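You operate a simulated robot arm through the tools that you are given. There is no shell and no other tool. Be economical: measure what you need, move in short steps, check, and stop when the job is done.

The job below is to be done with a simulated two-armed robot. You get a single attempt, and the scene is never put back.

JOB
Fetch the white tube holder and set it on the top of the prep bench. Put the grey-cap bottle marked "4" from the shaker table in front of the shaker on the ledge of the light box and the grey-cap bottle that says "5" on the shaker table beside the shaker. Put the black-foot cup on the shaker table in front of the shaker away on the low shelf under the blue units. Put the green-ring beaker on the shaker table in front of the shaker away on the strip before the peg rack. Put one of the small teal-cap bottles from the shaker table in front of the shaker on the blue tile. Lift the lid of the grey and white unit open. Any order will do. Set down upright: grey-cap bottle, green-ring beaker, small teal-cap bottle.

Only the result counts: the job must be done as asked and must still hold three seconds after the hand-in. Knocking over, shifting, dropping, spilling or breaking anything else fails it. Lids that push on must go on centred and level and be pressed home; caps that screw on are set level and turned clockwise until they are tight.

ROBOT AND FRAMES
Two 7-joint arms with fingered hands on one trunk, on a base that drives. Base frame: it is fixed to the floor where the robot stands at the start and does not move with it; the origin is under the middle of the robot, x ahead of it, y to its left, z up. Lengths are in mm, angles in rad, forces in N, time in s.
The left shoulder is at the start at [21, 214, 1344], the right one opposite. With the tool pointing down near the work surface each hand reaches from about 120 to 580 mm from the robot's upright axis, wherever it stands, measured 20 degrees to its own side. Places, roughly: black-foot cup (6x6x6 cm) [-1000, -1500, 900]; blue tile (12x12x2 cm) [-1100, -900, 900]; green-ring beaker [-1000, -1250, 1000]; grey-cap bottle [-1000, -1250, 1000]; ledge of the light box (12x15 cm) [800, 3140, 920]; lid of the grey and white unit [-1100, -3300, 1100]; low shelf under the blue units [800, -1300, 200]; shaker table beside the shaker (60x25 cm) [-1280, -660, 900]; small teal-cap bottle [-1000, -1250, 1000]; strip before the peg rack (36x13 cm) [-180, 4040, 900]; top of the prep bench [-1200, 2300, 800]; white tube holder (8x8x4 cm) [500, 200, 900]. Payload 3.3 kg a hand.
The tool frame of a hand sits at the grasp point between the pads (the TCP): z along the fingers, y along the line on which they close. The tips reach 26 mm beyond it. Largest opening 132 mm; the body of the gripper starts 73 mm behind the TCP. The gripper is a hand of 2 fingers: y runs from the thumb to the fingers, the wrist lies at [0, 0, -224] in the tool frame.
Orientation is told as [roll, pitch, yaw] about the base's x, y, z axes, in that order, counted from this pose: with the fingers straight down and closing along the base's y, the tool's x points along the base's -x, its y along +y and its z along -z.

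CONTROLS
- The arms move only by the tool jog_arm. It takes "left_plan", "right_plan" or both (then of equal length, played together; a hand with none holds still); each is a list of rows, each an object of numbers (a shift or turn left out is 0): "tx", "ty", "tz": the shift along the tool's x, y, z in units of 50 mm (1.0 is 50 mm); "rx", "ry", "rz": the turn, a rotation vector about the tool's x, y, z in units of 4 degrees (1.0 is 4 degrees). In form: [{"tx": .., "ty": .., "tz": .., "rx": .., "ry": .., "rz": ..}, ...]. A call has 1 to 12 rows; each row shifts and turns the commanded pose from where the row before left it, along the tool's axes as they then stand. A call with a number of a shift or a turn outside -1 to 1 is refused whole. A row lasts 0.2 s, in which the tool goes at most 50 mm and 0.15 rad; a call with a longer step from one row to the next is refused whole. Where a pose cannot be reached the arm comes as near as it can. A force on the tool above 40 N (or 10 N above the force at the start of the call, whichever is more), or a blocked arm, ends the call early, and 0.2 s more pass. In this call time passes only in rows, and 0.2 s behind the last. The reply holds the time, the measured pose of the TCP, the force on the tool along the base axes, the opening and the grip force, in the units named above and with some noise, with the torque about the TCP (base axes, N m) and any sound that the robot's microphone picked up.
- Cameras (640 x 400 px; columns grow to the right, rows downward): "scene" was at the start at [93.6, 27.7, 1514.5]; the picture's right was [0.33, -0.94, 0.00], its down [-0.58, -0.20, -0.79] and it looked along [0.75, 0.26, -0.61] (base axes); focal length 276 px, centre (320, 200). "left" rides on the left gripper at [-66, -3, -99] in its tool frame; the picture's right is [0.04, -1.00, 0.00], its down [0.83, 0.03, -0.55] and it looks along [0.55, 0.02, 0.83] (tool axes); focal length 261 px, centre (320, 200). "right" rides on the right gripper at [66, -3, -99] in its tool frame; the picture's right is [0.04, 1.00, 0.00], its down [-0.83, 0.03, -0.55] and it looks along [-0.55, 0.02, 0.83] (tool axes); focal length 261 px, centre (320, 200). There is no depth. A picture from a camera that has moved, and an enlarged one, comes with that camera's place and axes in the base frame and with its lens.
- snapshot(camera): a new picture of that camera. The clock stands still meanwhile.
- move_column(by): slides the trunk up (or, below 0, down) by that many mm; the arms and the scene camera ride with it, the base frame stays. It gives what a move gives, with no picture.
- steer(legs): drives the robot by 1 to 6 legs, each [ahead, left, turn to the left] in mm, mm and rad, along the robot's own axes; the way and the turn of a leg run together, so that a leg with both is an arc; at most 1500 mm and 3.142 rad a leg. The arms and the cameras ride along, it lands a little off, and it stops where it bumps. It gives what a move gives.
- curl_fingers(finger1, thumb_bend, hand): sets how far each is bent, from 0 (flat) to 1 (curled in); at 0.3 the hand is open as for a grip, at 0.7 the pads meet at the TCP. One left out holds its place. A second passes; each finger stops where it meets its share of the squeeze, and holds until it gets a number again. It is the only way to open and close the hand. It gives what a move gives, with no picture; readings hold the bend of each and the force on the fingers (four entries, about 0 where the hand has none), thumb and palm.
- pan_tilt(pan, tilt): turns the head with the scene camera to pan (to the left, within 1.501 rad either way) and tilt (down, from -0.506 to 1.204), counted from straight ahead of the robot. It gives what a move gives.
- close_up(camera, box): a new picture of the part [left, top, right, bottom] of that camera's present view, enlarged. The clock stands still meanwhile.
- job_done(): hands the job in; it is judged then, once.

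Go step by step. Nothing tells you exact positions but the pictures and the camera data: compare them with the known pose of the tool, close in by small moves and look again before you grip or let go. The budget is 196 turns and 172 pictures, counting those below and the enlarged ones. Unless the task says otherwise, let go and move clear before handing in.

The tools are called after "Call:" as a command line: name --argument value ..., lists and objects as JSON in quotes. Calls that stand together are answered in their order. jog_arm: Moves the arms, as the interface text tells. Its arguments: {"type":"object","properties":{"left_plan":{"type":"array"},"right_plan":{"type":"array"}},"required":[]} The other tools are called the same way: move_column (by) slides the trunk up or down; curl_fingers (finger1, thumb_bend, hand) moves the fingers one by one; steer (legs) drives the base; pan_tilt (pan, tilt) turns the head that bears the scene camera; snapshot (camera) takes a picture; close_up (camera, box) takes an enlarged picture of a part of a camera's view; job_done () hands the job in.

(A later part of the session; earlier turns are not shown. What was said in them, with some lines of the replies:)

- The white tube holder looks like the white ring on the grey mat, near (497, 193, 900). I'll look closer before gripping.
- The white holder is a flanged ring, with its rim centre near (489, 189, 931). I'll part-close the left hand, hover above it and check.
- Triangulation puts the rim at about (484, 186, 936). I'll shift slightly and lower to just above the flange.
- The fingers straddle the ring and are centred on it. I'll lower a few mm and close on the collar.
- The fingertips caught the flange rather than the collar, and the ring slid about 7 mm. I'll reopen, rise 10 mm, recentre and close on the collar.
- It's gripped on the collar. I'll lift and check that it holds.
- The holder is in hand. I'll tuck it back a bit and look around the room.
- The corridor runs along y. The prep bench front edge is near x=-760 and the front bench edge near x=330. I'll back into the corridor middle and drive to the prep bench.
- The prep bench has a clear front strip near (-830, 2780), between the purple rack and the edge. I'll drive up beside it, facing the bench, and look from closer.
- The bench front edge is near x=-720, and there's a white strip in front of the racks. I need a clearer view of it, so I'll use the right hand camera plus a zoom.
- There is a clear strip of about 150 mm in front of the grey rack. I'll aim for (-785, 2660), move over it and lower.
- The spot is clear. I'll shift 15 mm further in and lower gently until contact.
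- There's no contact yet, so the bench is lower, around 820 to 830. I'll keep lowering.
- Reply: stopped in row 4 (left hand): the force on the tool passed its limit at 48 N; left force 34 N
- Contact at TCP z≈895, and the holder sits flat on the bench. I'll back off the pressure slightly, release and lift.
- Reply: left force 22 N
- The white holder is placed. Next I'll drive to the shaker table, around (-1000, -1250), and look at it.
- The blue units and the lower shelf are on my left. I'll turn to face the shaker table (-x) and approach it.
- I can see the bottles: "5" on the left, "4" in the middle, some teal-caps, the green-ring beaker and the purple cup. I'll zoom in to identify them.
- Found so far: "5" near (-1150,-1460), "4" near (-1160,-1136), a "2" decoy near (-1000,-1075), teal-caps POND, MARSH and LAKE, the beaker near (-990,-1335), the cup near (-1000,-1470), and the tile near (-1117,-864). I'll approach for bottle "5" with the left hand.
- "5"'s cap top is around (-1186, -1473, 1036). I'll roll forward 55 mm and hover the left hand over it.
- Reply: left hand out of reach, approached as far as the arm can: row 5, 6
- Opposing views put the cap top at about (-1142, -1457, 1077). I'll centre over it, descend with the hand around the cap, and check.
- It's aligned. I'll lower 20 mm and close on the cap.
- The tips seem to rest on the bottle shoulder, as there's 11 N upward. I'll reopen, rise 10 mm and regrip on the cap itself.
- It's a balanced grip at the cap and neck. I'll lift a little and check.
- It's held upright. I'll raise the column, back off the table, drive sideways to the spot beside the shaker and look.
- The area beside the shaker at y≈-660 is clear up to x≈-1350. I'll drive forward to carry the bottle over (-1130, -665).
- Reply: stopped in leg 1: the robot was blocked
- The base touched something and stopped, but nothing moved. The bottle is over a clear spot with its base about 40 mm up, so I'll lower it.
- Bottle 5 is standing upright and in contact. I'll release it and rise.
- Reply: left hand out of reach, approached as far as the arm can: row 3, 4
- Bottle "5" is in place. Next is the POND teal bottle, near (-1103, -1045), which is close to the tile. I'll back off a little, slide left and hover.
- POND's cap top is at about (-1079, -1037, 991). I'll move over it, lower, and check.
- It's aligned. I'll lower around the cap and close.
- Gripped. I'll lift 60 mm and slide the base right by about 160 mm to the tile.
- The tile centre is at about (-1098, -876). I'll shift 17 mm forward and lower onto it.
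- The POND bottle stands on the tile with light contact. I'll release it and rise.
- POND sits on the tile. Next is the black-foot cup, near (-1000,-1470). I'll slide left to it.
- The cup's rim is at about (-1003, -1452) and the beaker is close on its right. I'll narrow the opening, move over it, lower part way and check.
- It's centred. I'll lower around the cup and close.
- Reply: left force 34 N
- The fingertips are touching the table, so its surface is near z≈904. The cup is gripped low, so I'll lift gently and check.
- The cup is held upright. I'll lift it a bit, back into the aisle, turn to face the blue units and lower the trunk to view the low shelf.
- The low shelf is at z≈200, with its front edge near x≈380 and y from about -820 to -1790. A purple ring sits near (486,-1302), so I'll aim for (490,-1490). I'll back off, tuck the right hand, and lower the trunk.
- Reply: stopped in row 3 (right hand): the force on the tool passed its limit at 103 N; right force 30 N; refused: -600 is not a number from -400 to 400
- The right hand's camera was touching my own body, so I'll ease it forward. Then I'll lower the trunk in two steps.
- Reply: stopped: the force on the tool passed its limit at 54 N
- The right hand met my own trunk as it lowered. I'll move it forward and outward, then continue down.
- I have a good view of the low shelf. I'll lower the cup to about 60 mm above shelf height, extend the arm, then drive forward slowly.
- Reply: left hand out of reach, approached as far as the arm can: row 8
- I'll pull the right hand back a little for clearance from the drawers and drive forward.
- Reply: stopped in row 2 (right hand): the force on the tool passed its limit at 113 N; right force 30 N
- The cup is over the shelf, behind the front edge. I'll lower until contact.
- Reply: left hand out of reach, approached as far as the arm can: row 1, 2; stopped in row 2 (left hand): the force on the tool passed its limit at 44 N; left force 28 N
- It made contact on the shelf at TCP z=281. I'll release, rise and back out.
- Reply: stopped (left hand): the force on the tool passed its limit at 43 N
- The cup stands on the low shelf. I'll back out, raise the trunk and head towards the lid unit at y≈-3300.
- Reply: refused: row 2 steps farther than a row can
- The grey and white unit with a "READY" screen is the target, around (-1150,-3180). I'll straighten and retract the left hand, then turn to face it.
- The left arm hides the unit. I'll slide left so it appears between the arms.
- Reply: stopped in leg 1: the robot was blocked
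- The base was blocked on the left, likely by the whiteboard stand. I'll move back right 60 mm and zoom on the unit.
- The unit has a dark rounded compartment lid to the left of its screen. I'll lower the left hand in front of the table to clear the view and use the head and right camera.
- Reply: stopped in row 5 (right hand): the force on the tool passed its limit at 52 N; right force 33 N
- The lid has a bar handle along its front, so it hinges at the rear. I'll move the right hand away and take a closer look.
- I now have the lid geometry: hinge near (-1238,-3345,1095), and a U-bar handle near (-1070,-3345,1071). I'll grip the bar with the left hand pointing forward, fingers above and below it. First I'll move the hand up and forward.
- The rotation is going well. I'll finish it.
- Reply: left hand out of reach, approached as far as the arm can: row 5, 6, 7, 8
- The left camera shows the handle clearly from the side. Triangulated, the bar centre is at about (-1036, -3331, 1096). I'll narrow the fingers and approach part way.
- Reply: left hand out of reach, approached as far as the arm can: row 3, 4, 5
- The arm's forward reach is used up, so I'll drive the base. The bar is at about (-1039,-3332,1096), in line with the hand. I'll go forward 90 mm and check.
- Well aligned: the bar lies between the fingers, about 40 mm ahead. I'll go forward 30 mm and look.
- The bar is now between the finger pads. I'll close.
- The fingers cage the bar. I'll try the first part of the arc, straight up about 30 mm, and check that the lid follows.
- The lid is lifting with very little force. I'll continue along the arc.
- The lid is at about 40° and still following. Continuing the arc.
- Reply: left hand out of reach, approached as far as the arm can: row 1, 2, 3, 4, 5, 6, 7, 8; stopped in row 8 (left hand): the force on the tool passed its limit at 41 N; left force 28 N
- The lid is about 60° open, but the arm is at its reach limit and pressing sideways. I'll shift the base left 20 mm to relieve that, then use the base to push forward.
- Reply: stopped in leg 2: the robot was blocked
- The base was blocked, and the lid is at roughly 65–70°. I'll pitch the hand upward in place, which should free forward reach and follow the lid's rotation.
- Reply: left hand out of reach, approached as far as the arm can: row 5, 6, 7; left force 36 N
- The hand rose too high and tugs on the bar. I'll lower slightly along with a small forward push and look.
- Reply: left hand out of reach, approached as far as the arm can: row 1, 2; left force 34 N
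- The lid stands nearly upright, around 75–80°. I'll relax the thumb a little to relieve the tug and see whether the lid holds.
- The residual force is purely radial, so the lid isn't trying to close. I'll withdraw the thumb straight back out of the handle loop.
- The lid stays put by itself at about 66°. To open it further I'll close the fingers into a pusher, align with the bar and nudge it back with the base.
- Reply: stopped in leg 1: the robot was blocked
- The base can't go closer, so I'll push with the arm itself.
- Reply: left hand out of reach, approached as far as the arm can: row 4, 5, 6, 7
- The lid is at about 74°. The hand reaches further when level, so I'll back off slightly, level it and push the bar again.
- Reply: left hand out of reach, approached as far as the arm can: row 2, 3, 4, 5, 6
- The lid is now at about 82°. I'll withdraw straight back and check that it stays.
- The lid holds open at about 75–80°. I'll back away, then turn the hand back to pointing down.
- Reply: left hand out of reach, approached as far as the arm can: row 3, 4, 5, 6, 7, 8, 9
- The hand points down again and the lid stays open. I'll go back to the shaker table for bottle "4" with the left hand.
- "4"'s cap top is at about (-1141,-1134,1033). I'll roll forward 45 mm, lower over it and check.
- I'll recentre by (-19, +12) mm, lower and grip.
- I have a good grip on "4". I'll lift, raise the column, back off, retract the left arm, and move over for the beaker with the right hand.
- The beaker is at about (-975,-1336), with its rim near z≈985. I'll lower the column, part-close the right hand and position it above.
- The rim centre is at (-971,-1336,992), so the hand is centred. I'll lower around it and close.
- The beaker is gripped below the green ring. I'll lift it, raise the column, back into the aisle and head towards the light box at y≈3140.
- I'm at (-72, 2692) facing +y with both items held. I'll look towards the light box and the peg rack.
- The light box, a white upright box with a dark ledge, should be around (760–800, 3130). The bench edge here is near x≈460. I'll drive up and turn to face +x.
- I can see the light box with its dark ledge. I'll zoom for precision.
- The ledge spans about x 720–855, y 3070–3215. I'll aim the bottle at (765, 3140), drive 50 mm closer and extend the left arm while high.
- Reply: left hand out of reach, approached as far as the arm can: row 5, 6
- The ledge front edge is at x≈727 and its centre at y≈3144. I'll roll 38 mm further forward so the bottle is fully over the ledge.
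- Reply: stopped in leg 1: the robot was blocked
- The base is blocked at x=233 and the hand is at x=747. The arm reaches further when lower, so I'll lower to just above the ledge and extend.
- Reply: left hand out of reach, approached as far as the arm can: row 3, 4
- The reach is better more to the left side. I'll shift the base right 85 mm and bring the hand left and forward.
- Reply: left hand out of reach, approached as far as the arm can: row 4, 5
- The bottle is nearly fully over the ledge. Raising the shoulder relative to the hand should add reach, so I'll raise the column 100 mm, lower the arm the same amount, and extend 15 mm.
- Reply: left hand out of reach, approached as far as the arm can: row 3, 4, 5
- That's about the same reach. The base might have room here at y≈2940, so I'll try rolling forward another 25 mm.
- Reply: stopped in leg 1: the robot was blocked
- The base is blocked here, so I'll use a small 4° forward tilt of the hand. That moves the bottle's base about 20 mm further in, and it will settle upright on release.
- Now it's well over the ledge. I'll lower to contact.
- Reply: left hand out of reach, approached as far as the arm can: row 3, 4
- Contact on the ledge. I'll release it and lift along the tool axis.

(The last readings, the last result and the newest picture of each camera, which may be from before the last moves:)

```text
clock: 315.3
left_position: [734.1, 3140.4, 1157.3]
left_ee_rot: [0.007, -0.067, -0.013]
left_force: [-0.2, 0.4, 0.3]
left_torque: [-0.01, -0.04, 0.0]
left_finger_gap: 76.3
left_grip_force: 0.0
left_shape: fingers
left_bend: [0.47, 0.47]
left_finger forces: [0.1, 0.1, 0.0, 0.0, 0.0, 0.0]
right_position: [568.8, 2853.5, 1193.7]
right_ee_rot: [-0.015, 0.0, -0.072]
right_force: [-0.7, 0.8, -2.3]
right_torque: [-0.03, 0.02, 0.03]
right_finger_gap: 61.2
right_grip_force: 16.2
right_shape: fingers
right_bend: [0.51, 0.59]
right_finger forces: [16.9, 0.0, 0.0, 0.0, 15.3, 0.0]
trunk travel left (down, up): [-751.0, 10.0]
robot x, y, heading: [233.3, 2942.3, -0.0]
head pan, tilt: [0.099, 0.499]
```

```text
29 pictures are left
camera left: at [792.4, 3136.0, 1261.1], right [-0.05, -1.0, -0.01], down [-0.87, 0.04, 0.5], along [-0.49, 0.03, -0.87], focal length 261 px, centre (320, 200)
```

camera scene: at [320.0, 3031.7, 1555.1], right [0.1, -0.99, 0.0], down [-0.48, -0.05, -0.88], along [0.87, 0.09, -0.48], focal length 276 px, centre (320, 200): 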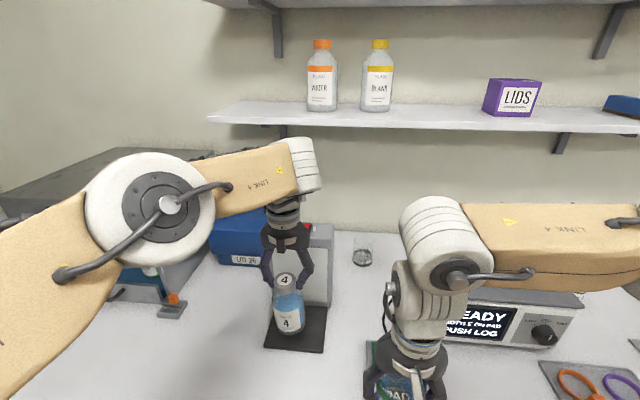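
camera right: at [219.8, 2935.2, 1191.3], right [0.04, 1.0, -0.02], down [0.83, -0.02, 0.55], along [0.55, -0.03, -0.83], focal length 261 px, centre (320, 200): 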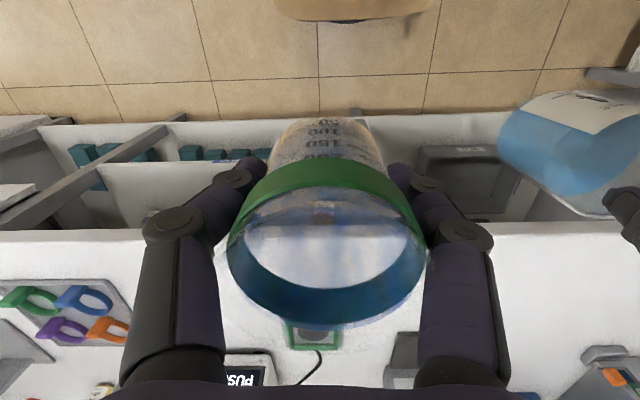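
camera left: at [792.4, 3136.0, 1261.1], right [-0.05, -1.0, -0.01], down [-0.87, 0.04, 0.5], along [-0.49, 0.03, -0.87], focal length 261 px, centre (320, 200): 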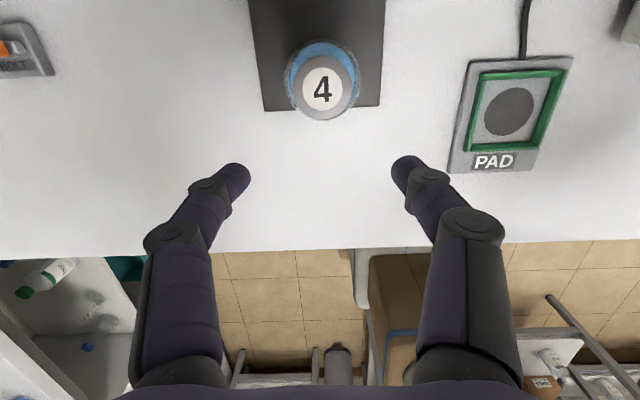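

Bottle "4" stands upright on the ledge. Next is the beaker, to the strip before the peg rack. I'll retract the left arm, back out, turn to +y and approach.

Call:
jog_arm --left_plan '[{"tx": 0.8, "ry": 0.5}, {"tx": 0.8, "ry": 0.5}, {"tx": 0.8}, {"tx": 0.6}]'

Call:
steer --legs '[[-300, 0, 0], [0, 0, 1.571], [380, 200, 0]]'

Call:
pan_tilt --pan -0.05 --tilt 0.55

Call:
snapshot --camera "scene"

Call:
snapshot --camera "right"

```text
clock: 316.3
left_position: [583.9, 3140.1, 1153.9]
left_ee_rot: [0.007, 0.002, -0.012]
left_force: [0.6, 0.5, 0.5]
left_torque: [0.0, 0.01, 0.0]
left_finger_gap: 75.9
left_grip_force: 0.1
left_shape: fingers
left_bend: [0.47, 0.47]
left_finger forces: [0.0, 0.1, 0.0, 0.1, 0.0, 0.0]
right_position: [567.6, 2852.2, 1193.0]
right_ee_rot: [-0.015, 0.0, -0.073]
right_force: [-0.1, 0.1, -1.5]
right_torque: [0.0, -0.03, 0.0]
right_finger_gap: 61.3
right_grip_force: 16.2
right_shape: fingers
right_bend: [0.51, 0.59]
right_finger forces: [16.9, 0.1, 0.0, 0.1, 15.1, 0.0]
trunk travel left (down, up): [-751.0, 10.0]
robot x, y, heading: [234.9, 2938.8, 0.003]
head pan, tilt: [0.099, 0.499]
```

```text
clock: 324.3
left_position: [-429.6, 3703.1, 1152.0]
left_ee_rot: [0.006, 0.004, 1.516]
left_force: [0.6, 0.3, 0.7]
left_torque: [-0.03, 0.01, -0.03]
left_finger_gap: 76.4
left_grip_force: 0.0
left_shape: fingers
left_bend: [0.47, 0.47]
left_finger forces: [0.0, 0.0, 0.0, 0.0, 0.0, 0.0]
right_position: [-142.9, 3674.7, 1191.7]
right_ee_rot: [-0.016, 0.002, 1.453]
right_force: [-0.8, -0.5, -0.8]
right_torque: [0.01, -0.01, 0.03]
right_finger_gap: 60.9
right_grip_force: 15.5
right_shape: fingers
right_bend: [0.51, 0.59]
right_finger forces: [16.6, 0.0, 0.1, 0.0, 15.1, 0.1]
trunk travel left (down, up): [-751.0, 10.0]
robot x, y, heading: [-251.7, 3339.4, 1.527]
head pan, tilt: [0.099, 0.499]
```

```text
clock: 325.0
left_position: [-428.8, 3703.5, 1151.2]
left_ee_rot: [0.007, 0.004, 1.515]
left_force: [-0.2, 0.7, 0.3]
left_torque: [-0.03, -0.03, -0.01]
left_finger_gap: 76.0
left_grip_force: 0.1
left_shape: fingers
left_bend: [0.47, 0.47]
left_finger forces: [0.0, 0.1, 0.0, 0.1, 0.0, 0.0]
right_position: [-143.0, 3674.3, 1192.4]
right_ee_rot: [-0.016, 0.002, 1.455]
right_force: [0.4, -0.1, -1.4]
right_torque: [-0.03, -0.01, 0.05]
right_finger_gap: 61.0
right_grip_force: 16.4
right_shape: fingers
right_bend: [0.51, 0.59]
right_finger forces: [16.6, 0.0, 0.0, 0.0, 15.1, 0.1]
trunk travel left (down, up): [-751.0, 10.0]
robot x, y, heading: [-249.9, 3338.6, 1.528]
head pan, tilt: [-0.051, 0.55]
```

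```text
28 pictures are left
camera scene: at [-237.9, 3441.4, 1650.6], right [1.0, -0.09, 0.0], down [-0.05, -0.52, -0.85], along [0.08, 0.85, -0.52], focal length 276 px, centre (320, 200)
```

scene: 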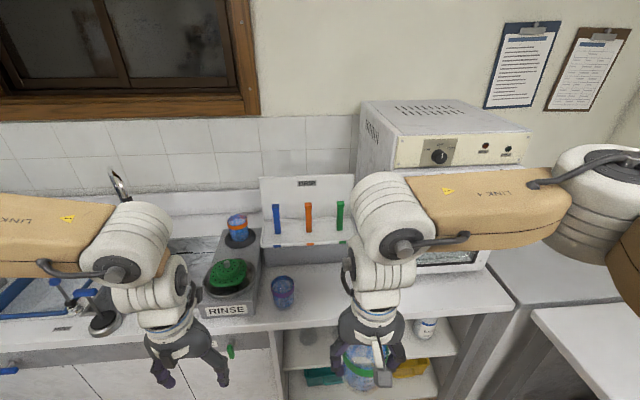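

```text
27 pictures are left
camera right: at [-149.1, 3607.8, 1291.1], right [-1.0, 0.08, -0.02], down [0.05, 0.83, 0.55], along [0.05, 0.55, -0.83], focal length 261 px, centre (320, 200)
```

right: 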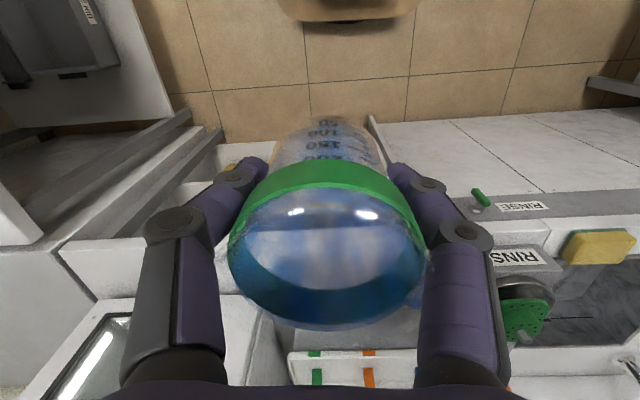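

There is free space between the blue beaker (x≈-305) and the orange one (x≈-40). The target is (-172, 4040). I'll retract the left hand and drive closer.

Call:
jog_arm --left_plan '[{"tx": 0.7}, {"tx": 0.7}]'

Call:
steer --legs '[[235, 15, 0.043]]'

Call:
snapshot --camera "scene"

Call:
snapshot --camera "right"

```text
clock: 325.6
left_position: [-431.5, 3631.3, 1154.2]
left_ee_rot: [0.007, 0.003, 1.516]
left_force: [0.4, -0.6, 0.2]
left_torque: [0.02, 0.01, 0.0]
left_finger_gap: 76.1
left_grip_force: 0.0
left_shape: fingers
left_bend: [0.47, 0.47]
left_finger forces: [0.0, 0.0, 0.0, 0.0, 0.0, 0.0]
right_position: [-143.2, 3675.2, 1191.3]
right_ee_rot: [-0.016, 0.0, 1.454]
right_force: [0.2, -0.2, -1.3]
right_torque: [-0.02, -0.03, 0.02]
right_finger_gap: 60.9
right_grip_force: 16.0
right_shape: fingers
right_bend: [0.51, 0.59]
right_finger forces: [16.5, 0.0, 0.0, 0.0, 15.0, 0.1]
trunk travel left (down, up): [-751.0, 10.0]
robot x, y, heading: [-246.2, 3341.6, 1.526]
head pan, tilt: [-0.051, 0.55]
```

```text
clock: 327.4
left_position: [-454.6, 3855.2, 1153.2]
left_ee_rot: [0.008, 0.004, 1.557]
left_force: [-0.5, -1.4, 0.5]
left_torque: [-0.04, 0.0, 0.03]
left_finger_gap: 76.3
left_grip_force: 0.0
left_shape: fingers
left_bend: [0.47, 0.47]
left_finger forces: [0.0, 0.0, 0.0, 0.1, 0.0, 0.0]
right_position: [-168.5, 3910.7, 1191.8]
right_ee_rot: [-0.016, 0.003, 1.498]
right_force: [-0.2, -1.0, -1.1]
right_torque: [-0.04, 0.03, -0.01]
right_finger_gap: 60.9
right_grip_force: 15.5
right_shape: fingers
right_bend: [0.51, 0.59]
right_finger forces: [16.5, 0.1, 0.1, 0.1, 15.0, 0.0]
trunk travel left (down, up): [-751.0, 10.0]
robot x, y, heading: [-257.4, 3572.8, 1.576]
head pan, tilt: [-0.051, 0.55]
```

```text
26 pictures are left
camera scene: at [-253.1, 3674.0, 1650.6], right [1.0, -0.05, 0.0], down [-0.02, -0.52, -0.85], along [0.04, 0.85, -0.52], focal length 276 px, centre (320, 200)
```

scene: 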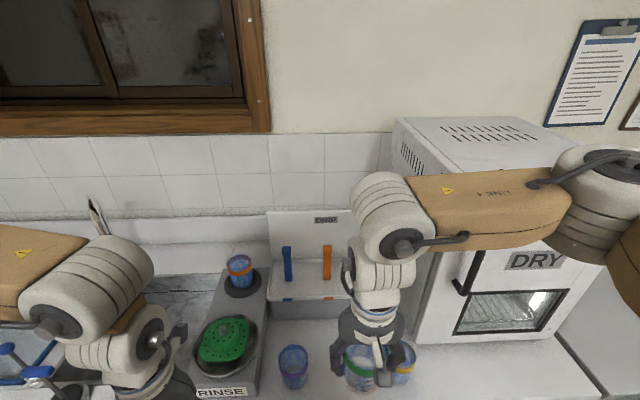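

```text
25 pictures are left
camera right: at [-171.9, 3844.1, 1291.1], right [-1.0, 0.03, -0.02], down [0.02, 0.83, 0.55], along [0.03, 0.55, -0.83], focal length 261 px, centre (320, 200)
```

right: 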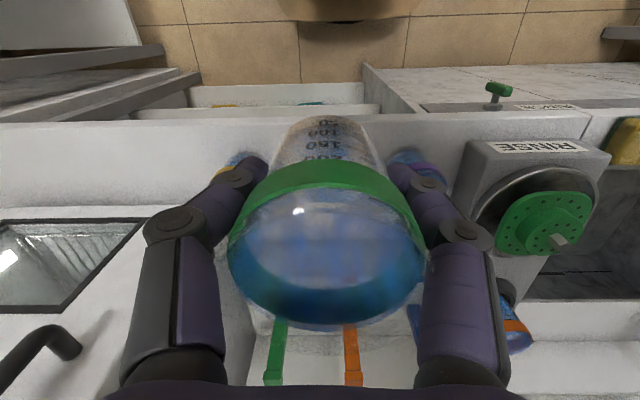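

The gap centre is at about (-165, 4040). I'll extend the right arm there while high, then lower the column.

Call:
jog_arm --right_plan '[{"tx": -0.6, "ty": 0.05}, {"tx": -0.7, "ty": 0.05}, {"tx": -0.7, "ty": 0.04}, {"tx": -0.6}]'

Call:
move_column --by -120

Call:
snapshot --camera "scene"

Call:
snapshot --camera "right"

```text
clock: 328.4
left_position: [-455.5, 3856.2, 1153.5]
left_ee_rot: [0.004, 0.003, 1.558]
left_force: [-0.5, 0.7, 0.4]
left_torque: [-0.01, -0.03, -0.03]
left_finger_gap: 75.9
left_grip_force: 0.1
left_shape: fingers
left_bend: [0.47, 0.47]
left_finger forces: [0.1, 0.0, 0.1, 0.0, 0.0, 0.0]
right_position: [-164.9, 4038.2, 1191.7]
right_ee_rot: [-0.015, 0.002, 1.5]
right_force: [0.6, -0.6, -1.1]
right_torque: [-0.02, -0.01, 0.0]
right_finger_gap: 60.7
right_grip_force: 15.4
right_shape: fingers
right_bend: [0.51, 0.59]
right_finger forces: [16.4, 0.0, 0.1, 0.0, 14.8, 0.0]
trunk travel left (down, up): [-751.0, 10.0]
robot x, y, heading: [-257.2, 3576.6, 1.575]
head pan, tilt: [-0.051, 0.55]
```

```text
clock: 329.9
left_position: [-455.8, 3855.4, 1033.2]
left_ee_rot: [0.009, 0.003, 1.559]
left_force: [-0.2, -0.1, -0.8]
left_torque: [0.0, 0.02, 0.03]
left_finger_gap: 76.1
left_grip_force: 0.1
left_shape: fingers
left_bend: [0.47, 0.47]
left_finger forces: [0.0, 0.0, 0.1, 0.0, 0.1, 0.0]
right_position: [-165.9, 4040.7, 1073.2]
right_ee_rot: [-0.015, 0.0, 1.5]
right_force: [0.6, -0.2, -1.1]
right_torque: [-0.03, -0.01, -0.01]
right_finger_gap: 60.7
right_grip_force: 15.3
right_shape: fingers
right_bend: [0.51, 0.59]
right_finger forces: [16.3, 0.0, 0.0, 0.0, 14.9, 0.0]
trunk travel left (down, up): [-631.0, 130.0]
robot x, y, heading: [-257.6, 3573.0, 1.576]
head pan, tilt: [-0.051, 0.55]
```

```text
24 pictures are left
camera scene: at [-253.0, 3674.3, 1530.6], right [1.0, -0.05, 0.0], down [-0.02, -0.52, -0.85], along [0.04, 0.85, -0.52], focal length 276 px, centre (320, 200)
```

scene: 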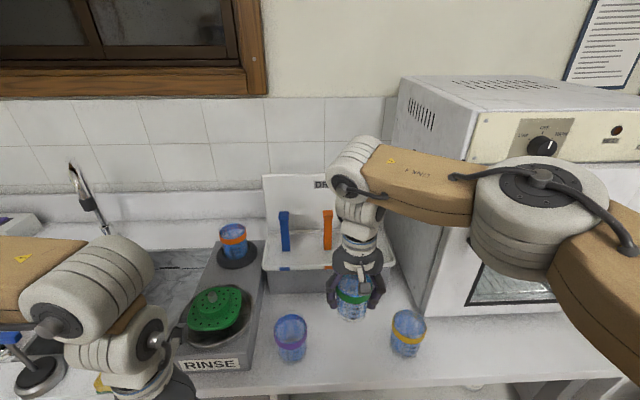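

```text
23 pictures are left
camera right: at [-169.6, 3973.7, 1171.2], right [-1.0, 0.03, -0.01], down [0.02, 0.83, 0.55], along [0.03, 0.55, -0.83], focal length 261 px, centre (320, 200)
```

right: 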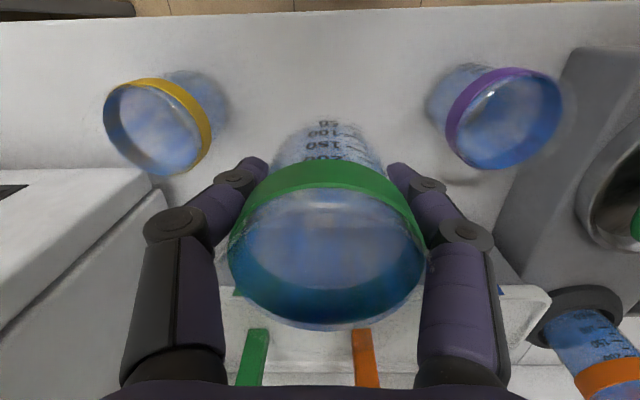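

The spot is clear on both sides. I'll lower the beaker to contact.

Call:
jog_arm --right_plan '[{"tz": 0.7}, {"tz": 0.7}, {"tz": 0.5}, {"tz": 0.3}, {"tz": 0.12}, {"tz": 0.1}, {"tz": 0.08}, {"tz": 0.08}, {"tz": 0.08}]'

Call:
close_up --camera "scene" --box '[260, 220, 440, 370]'

```text
clock: 331.8
left_position: [-455.9, 3853.0, 1034.5]
left_ee_rot: [0.005, 0.001, 1.559]
left_force: [-0.2, 0.5, 0.8]
left_torque: [-0.01, -0.05, 0.01]
left_finger_gap: 76.4
left_grip_force: 0.0
left_shape: fingers
left_bend: [0.47, 0.47]
left_finger forces: [0.0, 0.1, 0.1, 0.0, 0.1, 0.0]
right_position: [-165.8, 4041.4, 948.6]
right_ee_rot: [-0.013, -0.007, 1.498]
right_force: [-0.5, -7.8, 26.8]
right_torque: [-0.12, -0.28, -0.04]
right_finger_gap: 60.6
right_grip_force: 21.9
right_shape: fingers
right_bend: [0.55, 0.61]
right_finger forces: [22.9, 0.0, 0.0, 0.0, 20.7, 0.0]
trunk travel left (down, up): [-631.0, 130.0]
robot x, y, heading: [-260.4, 3570.0, 1.576]
head pan, tilt: [-0.051, 0.55]
stopped in row 9 (right hand): the force on the tool passed its limit at 42 N (the readings are from after the stop); the commanded pose is now the measured one
```

```text
2.67 times, centred on (350, 295) of scene
camera zoom: at [-253.4, 3671.4, 1530.9], right [1.0, -0.05, 0.0], down [-0.02, -0.52, -0.85], along [0.04, 0.85, -0.52], focal length 735 px, centre (240, -53)
```

zoom: 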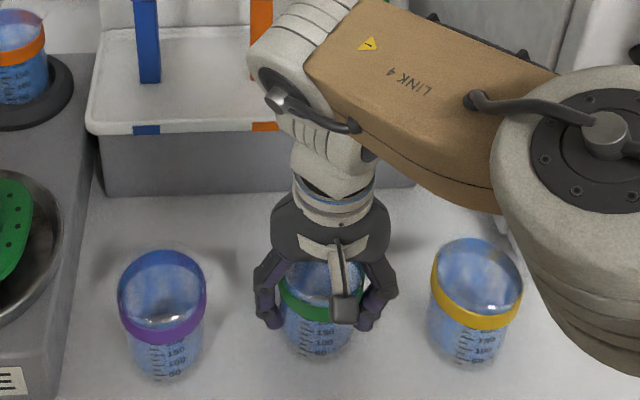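

The beaker is firmly on the strip between the two others. I'll ease off, release, and lift straight up.

Call:
jog_arm --right_plan '[{"tz": -0.06}]'

Call:
curl_fingers --hand "right" --finger1 0.4 --thumb_bend 0.4

Call:
jog_arm --right_plan '[{"tz": -0.3}, {"tz": -0.6}, {"tz": -0.9}, {"tz": -0.9}, {"tz": -0.9}]'

Call:
snapshot --camera "right"

```text
clock: 332.2
left_position: [-456.4, 3853.6, 1033.0]
left_ee_rot: [0.005, 0.002, 1.559]
left_force: [-0.3, -0.7, -0.8]
left_torque: [0.05, -0.03, 0.02]
left_finger_gap: 76.0
left_grip_force: 0.1
left_shape: fingers
left_bend: [0.47, 0.47]
left_finger forces: [0.0, 0.1, 0.1, 0.0, 0.0, 0.0]
right_position: [-164.3, 4041.2, 948.2]
right_ee_rot: [-0.013, -0.007, 1.501]
right_force: [-2.2, -1.7, 12.2]
right_torque: [-0.04, -0.19, -0.05]
right_finger_gap: 60.3
right_grip_force: 18.6
right_shape: fingers
right_bend: [0.54, 0.61]
right_finger forces: [21.0, 0.1, 0.0, 0.0, 17.3, 0.1]
trunk travel left (down, up): [-631.0, 130.0]
robot x, y, heading: [-255.8, 3573.7, 1.578]
head pan, tilt: [-0.051, 0.55]
```

```text
clock: 333.2
left_position: [-456.0, 3856.0, 1033.0]
left_ee_rot: [0.007, 0.002, 1.559]
left_force: [-0.4, -0.1, 0.9]
left_torque: [0.01, 0.0, 0.02]
left_finger_gap: 76.1
left_grip_force: 0.1
left_shape: fingers
left_bend: [0.47, 0.47]
left_finger forces: [0.1, 0.0, 0.0, 0.0, 0.0, 0.0]
right_position: [-163.7, 4042.6, 947.6]
right_ee_rot: [-0.014, -0.006, 1.498]
right_force: [0.1, 0.0, -0.2]
right_torque: [-0.02, 0.04, 0.0]
right_finger_gap: 100.1
right_grip_force: 0.0
right_shape: fingers
right_bend: [0.4, 0.4]
right_finger forces: [0.0, 0.0, 0.0, 0.0, 0.0, 0.0]
trunk travel left (down, up): [-631.0, 130.0]
robot x, y, heading: [-260.1, 3567.7, 1.576]
head pan, tilt: [-0.051, 0.55]
```

```text
clock: 334.4
left_position: [-456.7, 3854.9, 1033.3]
left_ee_rot: [0.005, 0.003, 1.558]
left_force: [-0.6, -0.9, -0.3]
left_torque: [0.01, 0.03, 0.0]
left_finger_gap: 76.1
left_grip_force: 0.0
left_shape: fingers
left_bend: [0.47, 0.47]
left_finger forces: [0.0, 0.0, 0.1, 0.0, 0.2, 0.0]
right_position: [-167.0, 4043.3, 1129.4]
right_ee_rot: [-0.015, -0.005, 1.499]
right_force: [0.1, -0.4, 1.3]
right_torque: [0.0, 0.02, -0.01]
right_finger_gap: 99.7
right_grip_force: 0.0
right_shape: fingers
right_bend: [0.4, 0.4]
right_finger forces: [0.0, 0.0, 0.0, 0.0, 0.1, 0.0]
trunk travel left (down, up): [-631.0, 130.0]
robot x, y, heading: [-262.4, 3571.5, 1.572]
head pan, tilt: [-0.051, 0.55]
```

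```text
21 pictures are left
camera right: at [-171.1, 3976.0, 1227.7], right [-1.0, 0.03, -0.01], down [0.02, 0.83, 0.56], along [0.03, 0.56, -0.83], focal length 261 px, centre (320, 200)
```

right: 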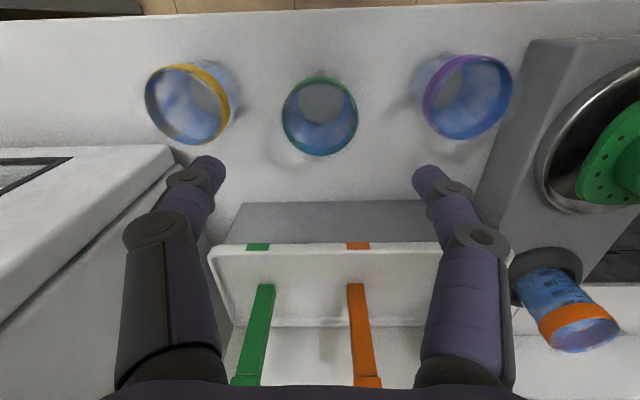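

The beaker stands upright on the strip. Before handing in I'll back off and go back for one look at the lid to confirm it's still open.

Call:
jog_arm --right_plan '[{"tx": 0.8, "tz": -0.3}, {"tx": 0.8}, {"tx": 0.8}]'

Call:
steer --legs '[[-400, 0, 0], [0, 0, 1.571], [0, 0, 1.571], [1500, 0, 0], [1500, 0, 0]]'

Call:
steer --legs '[[1500, 0, 0], [1000, 0, 0]]'

Call:
pan_tilt --pan -0.7 --tilt 0.3

Call:
snapshot --camera "scene"

```text
clock: 335.2
left_position: [-454.5, 3854.8, 1034.4]
left_ee_rot: [0.008, 0.003, 1.559]
left_force: [-0.3, -0.1, -0.1]
left_torque: [-0.03, 0.01, -0.01]
left_finger_gap: 76.0
left_grip_force: 0.1
left_shape: fingers
left_bend: [0.47, 0.47]
left_finger forces: [0.0, 0.0, 0.0, 0.0, 0.0, 0.0]
right_position: [-179.3, 3920.5, 1143.6]
right_ee_rot: [-0.013, -0.009, 1.498]
right_force: [0.1, -0.7, 0.2]
right_torque: [-0.03, 0.03, 0.01]
right_finger_gap: 100.0
right_grip_force: 0.1
right_shape: fingers
right_bend: [0.4, 0.4]
right_finger forces: [0.1, 0.1, 0.0, 0.0, 0.0, 0.0]
trunk travel left (down, up): [-631.0, 130.0]
robot x, y, heading: [-261.1, 3575.8, 1.58]
head pan, tilt: [-0.051, 0.55]
```

```text
clock: 359.3
left_position: [-123.7, -80.7, 1033.6]
left_ee_rot: [0.008, 0.002, -1.587]
left_force: [0.3, -0.6, 0.7]
left_torque: [0.01, 0.01, -0.02]
left_finger_gap: 76.2
left_grip_force: 0.0
left_shape: fingers
left_bend: [0.47, 0.47]
left_finger forces: [0.0, 0.0, 0.0, 0.0, 0.1, 0.0]
right_position: [-397.8, -143.7, 1144.6]
right_ee_rot: [-0.015, -0.004, -1.65]
right_force: [-0.4, -0.4, 0.2]
right_torque: [0.03, 0.01, 0.02]
right_finger_gap: 99.6
right_grip_force: 0.0
right_shape: fingers
right_bend: [0.4, 0.4]
right_finger forces: [0.0, 0.0, 0.0, 0.0, 0.0, 0.0]
trunk travel left (down, up): [-631.0, 130.0]
robot x, y, heading: [-321.1, 201.9, -1.574]
head pan, tilt: [-0.051, 0.55]
```

```text
clock: 371.5
left_position: [-100.2, -2575.5, 1033.5]
left_ee_rot: [0.008, 0.003, -1.583]
left_force: [0.0, 0.2, 0.1]
left_torque: [0.04, -0.01, -0.02]
left_finger_gap: 76.2
left_grip_force: 0.0
left_shape: fingers
left_bend: [0.47, 0.47]
left_finger forces: [0.0, 0.0, 0.0, 0.0, 0.0, 0.0]
right_position: [-375.6, -2640.6, 1143.9]
right_ee_rot: [-0.013, -0.006, -1.648]
right_force: [0.1, -0.6, -1.1]
right_torque: [0.02, -0.02, 0.0]
right_finger_gap: 99.9
right_grip_force: 0.1
right_shape: fingers
right_bend: [0.4, 0.4]
right_finger forces: [0.0, 0.0, 0.0, 0.0, 0.1, 0.0]
trunk travel left (down, up): [-631.0, 130.0]
robot x, y, heading: [-295.2, -2290.0, -1.571]
head pan, tilt: [-0.051, 0.55]
```

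```text
clock: 372.5
left_position: [-100.8, -2575.1, 1033.4]
left_ee_rot: [0.009, 0.005, -1.584]
left_force: [-0.5, -0.1, -0.4]
left_torque: [-0.02, 0.0, 0.0]
left_finger_gap: 76.1
left_grip_force: 0.2
left_shape: fingers
left_bend: [0.47, 0.47]
left_finger forces: [0.0, 0.0, 0.1, 0.1, 0.0, 0.0]
right_position: [-375.3, -2640.9, 1142.7]
right_ee_rot: [-0.015, -0.006, -1.644]
right_force: [-0.3, 0.2, -0.3]
right_torque: [0.01, 0.0, 0.02]
right_finger_gap: 100.1
right_grip_force: 0.2
right_shape: fingers
right_bend: [0.4, 0.4]
right_finger forces: [0.1, 0.0, 0.0, 0.0, 0.0, 0.0]
trunk travel left (down, up): [-631.0, 130.0]
robot x, y, heading: [-297.7, -2293.0, -1.572]
head pan, tilt: [-0.7, 0.3]
```

```text
20 pictures are left
camera scene: at [-356.8, -2377.3, 1553.5], right [-0.77, 0.64, 0.0], down [0.19, 0.23, -0.96], along [-0.61, -0.73, -0.3], focal length 276 px, centre (320, 200)
```

scene: 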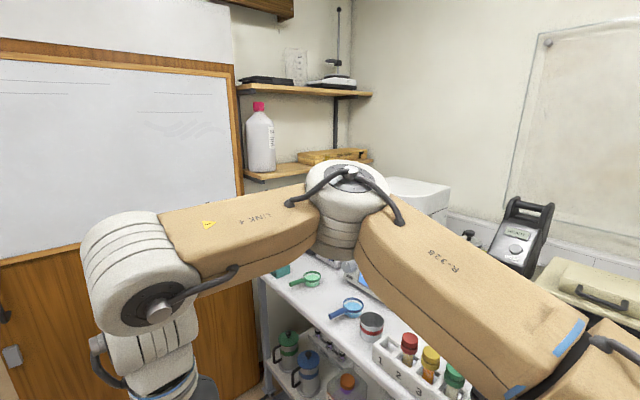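

The right arm blocks the view. I'll turn right so that the unit lies between the arms.

Call:
steer --legs '[[150, 0, -0.75]]'

Call:
pan_tilt --pan 0.0 --tilt 0.3

Call:
snapshot --camera "scene"

```text
clock: 374.9
left_position: [-395.5, -2773.5, 1033.8]
left_ee_rot: [0.007, 0.004, -2.323]
left_force: [0.3, 0.0, -0.4]
left_torque: [0.0, 0.01, 0.01]
left_finger_gap: 76.3
left_grip_force: 0.0
left_shape: fingers
left_bend: [0.47, 0.47]
left_finger forces: [0.1, 0.1, 0.0, 0.0, 0.0, 0.0]
right_position: [-642.8, -2636.5, 1143.1]
right_ee_rot: [-0.012, -0.004, -2.383]
right_force: [-0.2, 0.4, 0.0]
right_torque: [0.03, 0.0, -0.02]
right_finger_gap: 99.9
right_grip_force: 0.1
right_shape: fingers
right_bend: [0.4, 0.4]
right_finger forces: [0.0, 0.1, 0.1, 0.0, 0.0, 0.0]
trunk travel left (down, up): [-631.0, 130.0]
robot x, y, heading: [-350.5, -2432.3, -2.311]
head pan, tilt: [-0.7, 0.3]
```

```text
clock: 375.9
left_position: [-394.8, -2773.4, 1034.0]
left_ee_rot: [0.006, 0.004, -2.322]
left_force: [0.1, -0.8, 0.4]
left_torque: [0.01, -0.02, 0.01]
left_finger_gap: 76.1
left_grip_force: 0.0
left_shape: fingers
left_bend: [0.47, 0.47]
left_finger forces: [0.0, 0.1, 0.0, 0.1, 0.1, 0.0]
right_position: [-643.0, -2636.5, 1144.3]
right_ee_rot: [-0.012, -0.004, -2.385]
right_force: [-0.2, 0.6, -0.6]
right_torque: [0.0, -0.03, -0.03]
right_finger_gap: 100.0
right_grip_force: 0.1
right_shape: fingers
right_bend: [0.4, 0.4]
right_finger forces: [0.0, 0.0, 0.1, 0.0, 0.0, 0.1]
trunk travel left (down, up): [-631.0, 130.0]
robot x, y, heading: [-351.1, -2432.4, -2.311]
head pan, tilt: [0.0, 0.3]
```

```text
19 pictures are left
camera scene: at [-420.8, -2510.4, 1553.5], right [-0.74, 0.67, 0.0], down [0.2, 0.22, -0.96], along [-0.64, -0.71, -0.3], focal length 276 px, centre (320, 200)
```

scene: 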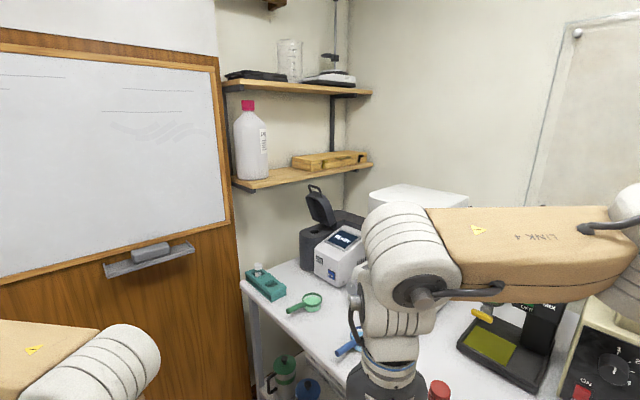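

The lid still stands open and nothing around it is disturbed. All the items are placed and both hands are clear, so I'm handing in.

Call:
job_done

```text
The job is handed in.
```

I finished every part of the job and handed it in; the result of the judging has not come back.

- **White tube holder:** set on the top of the prep bench, near the front edge.
- **Grey-cap bottle "4":** standing upright on the ledge of the light box, towards its front edge.
- **Grey-cap bottle "5":** standing upright on the shaker table beside the shaker.
- **Black-foot cup:** standing on the low shelf under the blue units.
- **Green-ring beaker:** standing upright on the strip before the peg rack, between the two beakers already there.
- **Small teal-cap bottle:** the one marked "POND" is standing upright on the blue tile.
- **Lid of the grey and white unit:** open to about 75–80° and holding on its own. I looked again at the end and it was still open, but I could not push it fully back.

The base stopped against an obstacle a few times. I saw nothing moved in the pictures I took.
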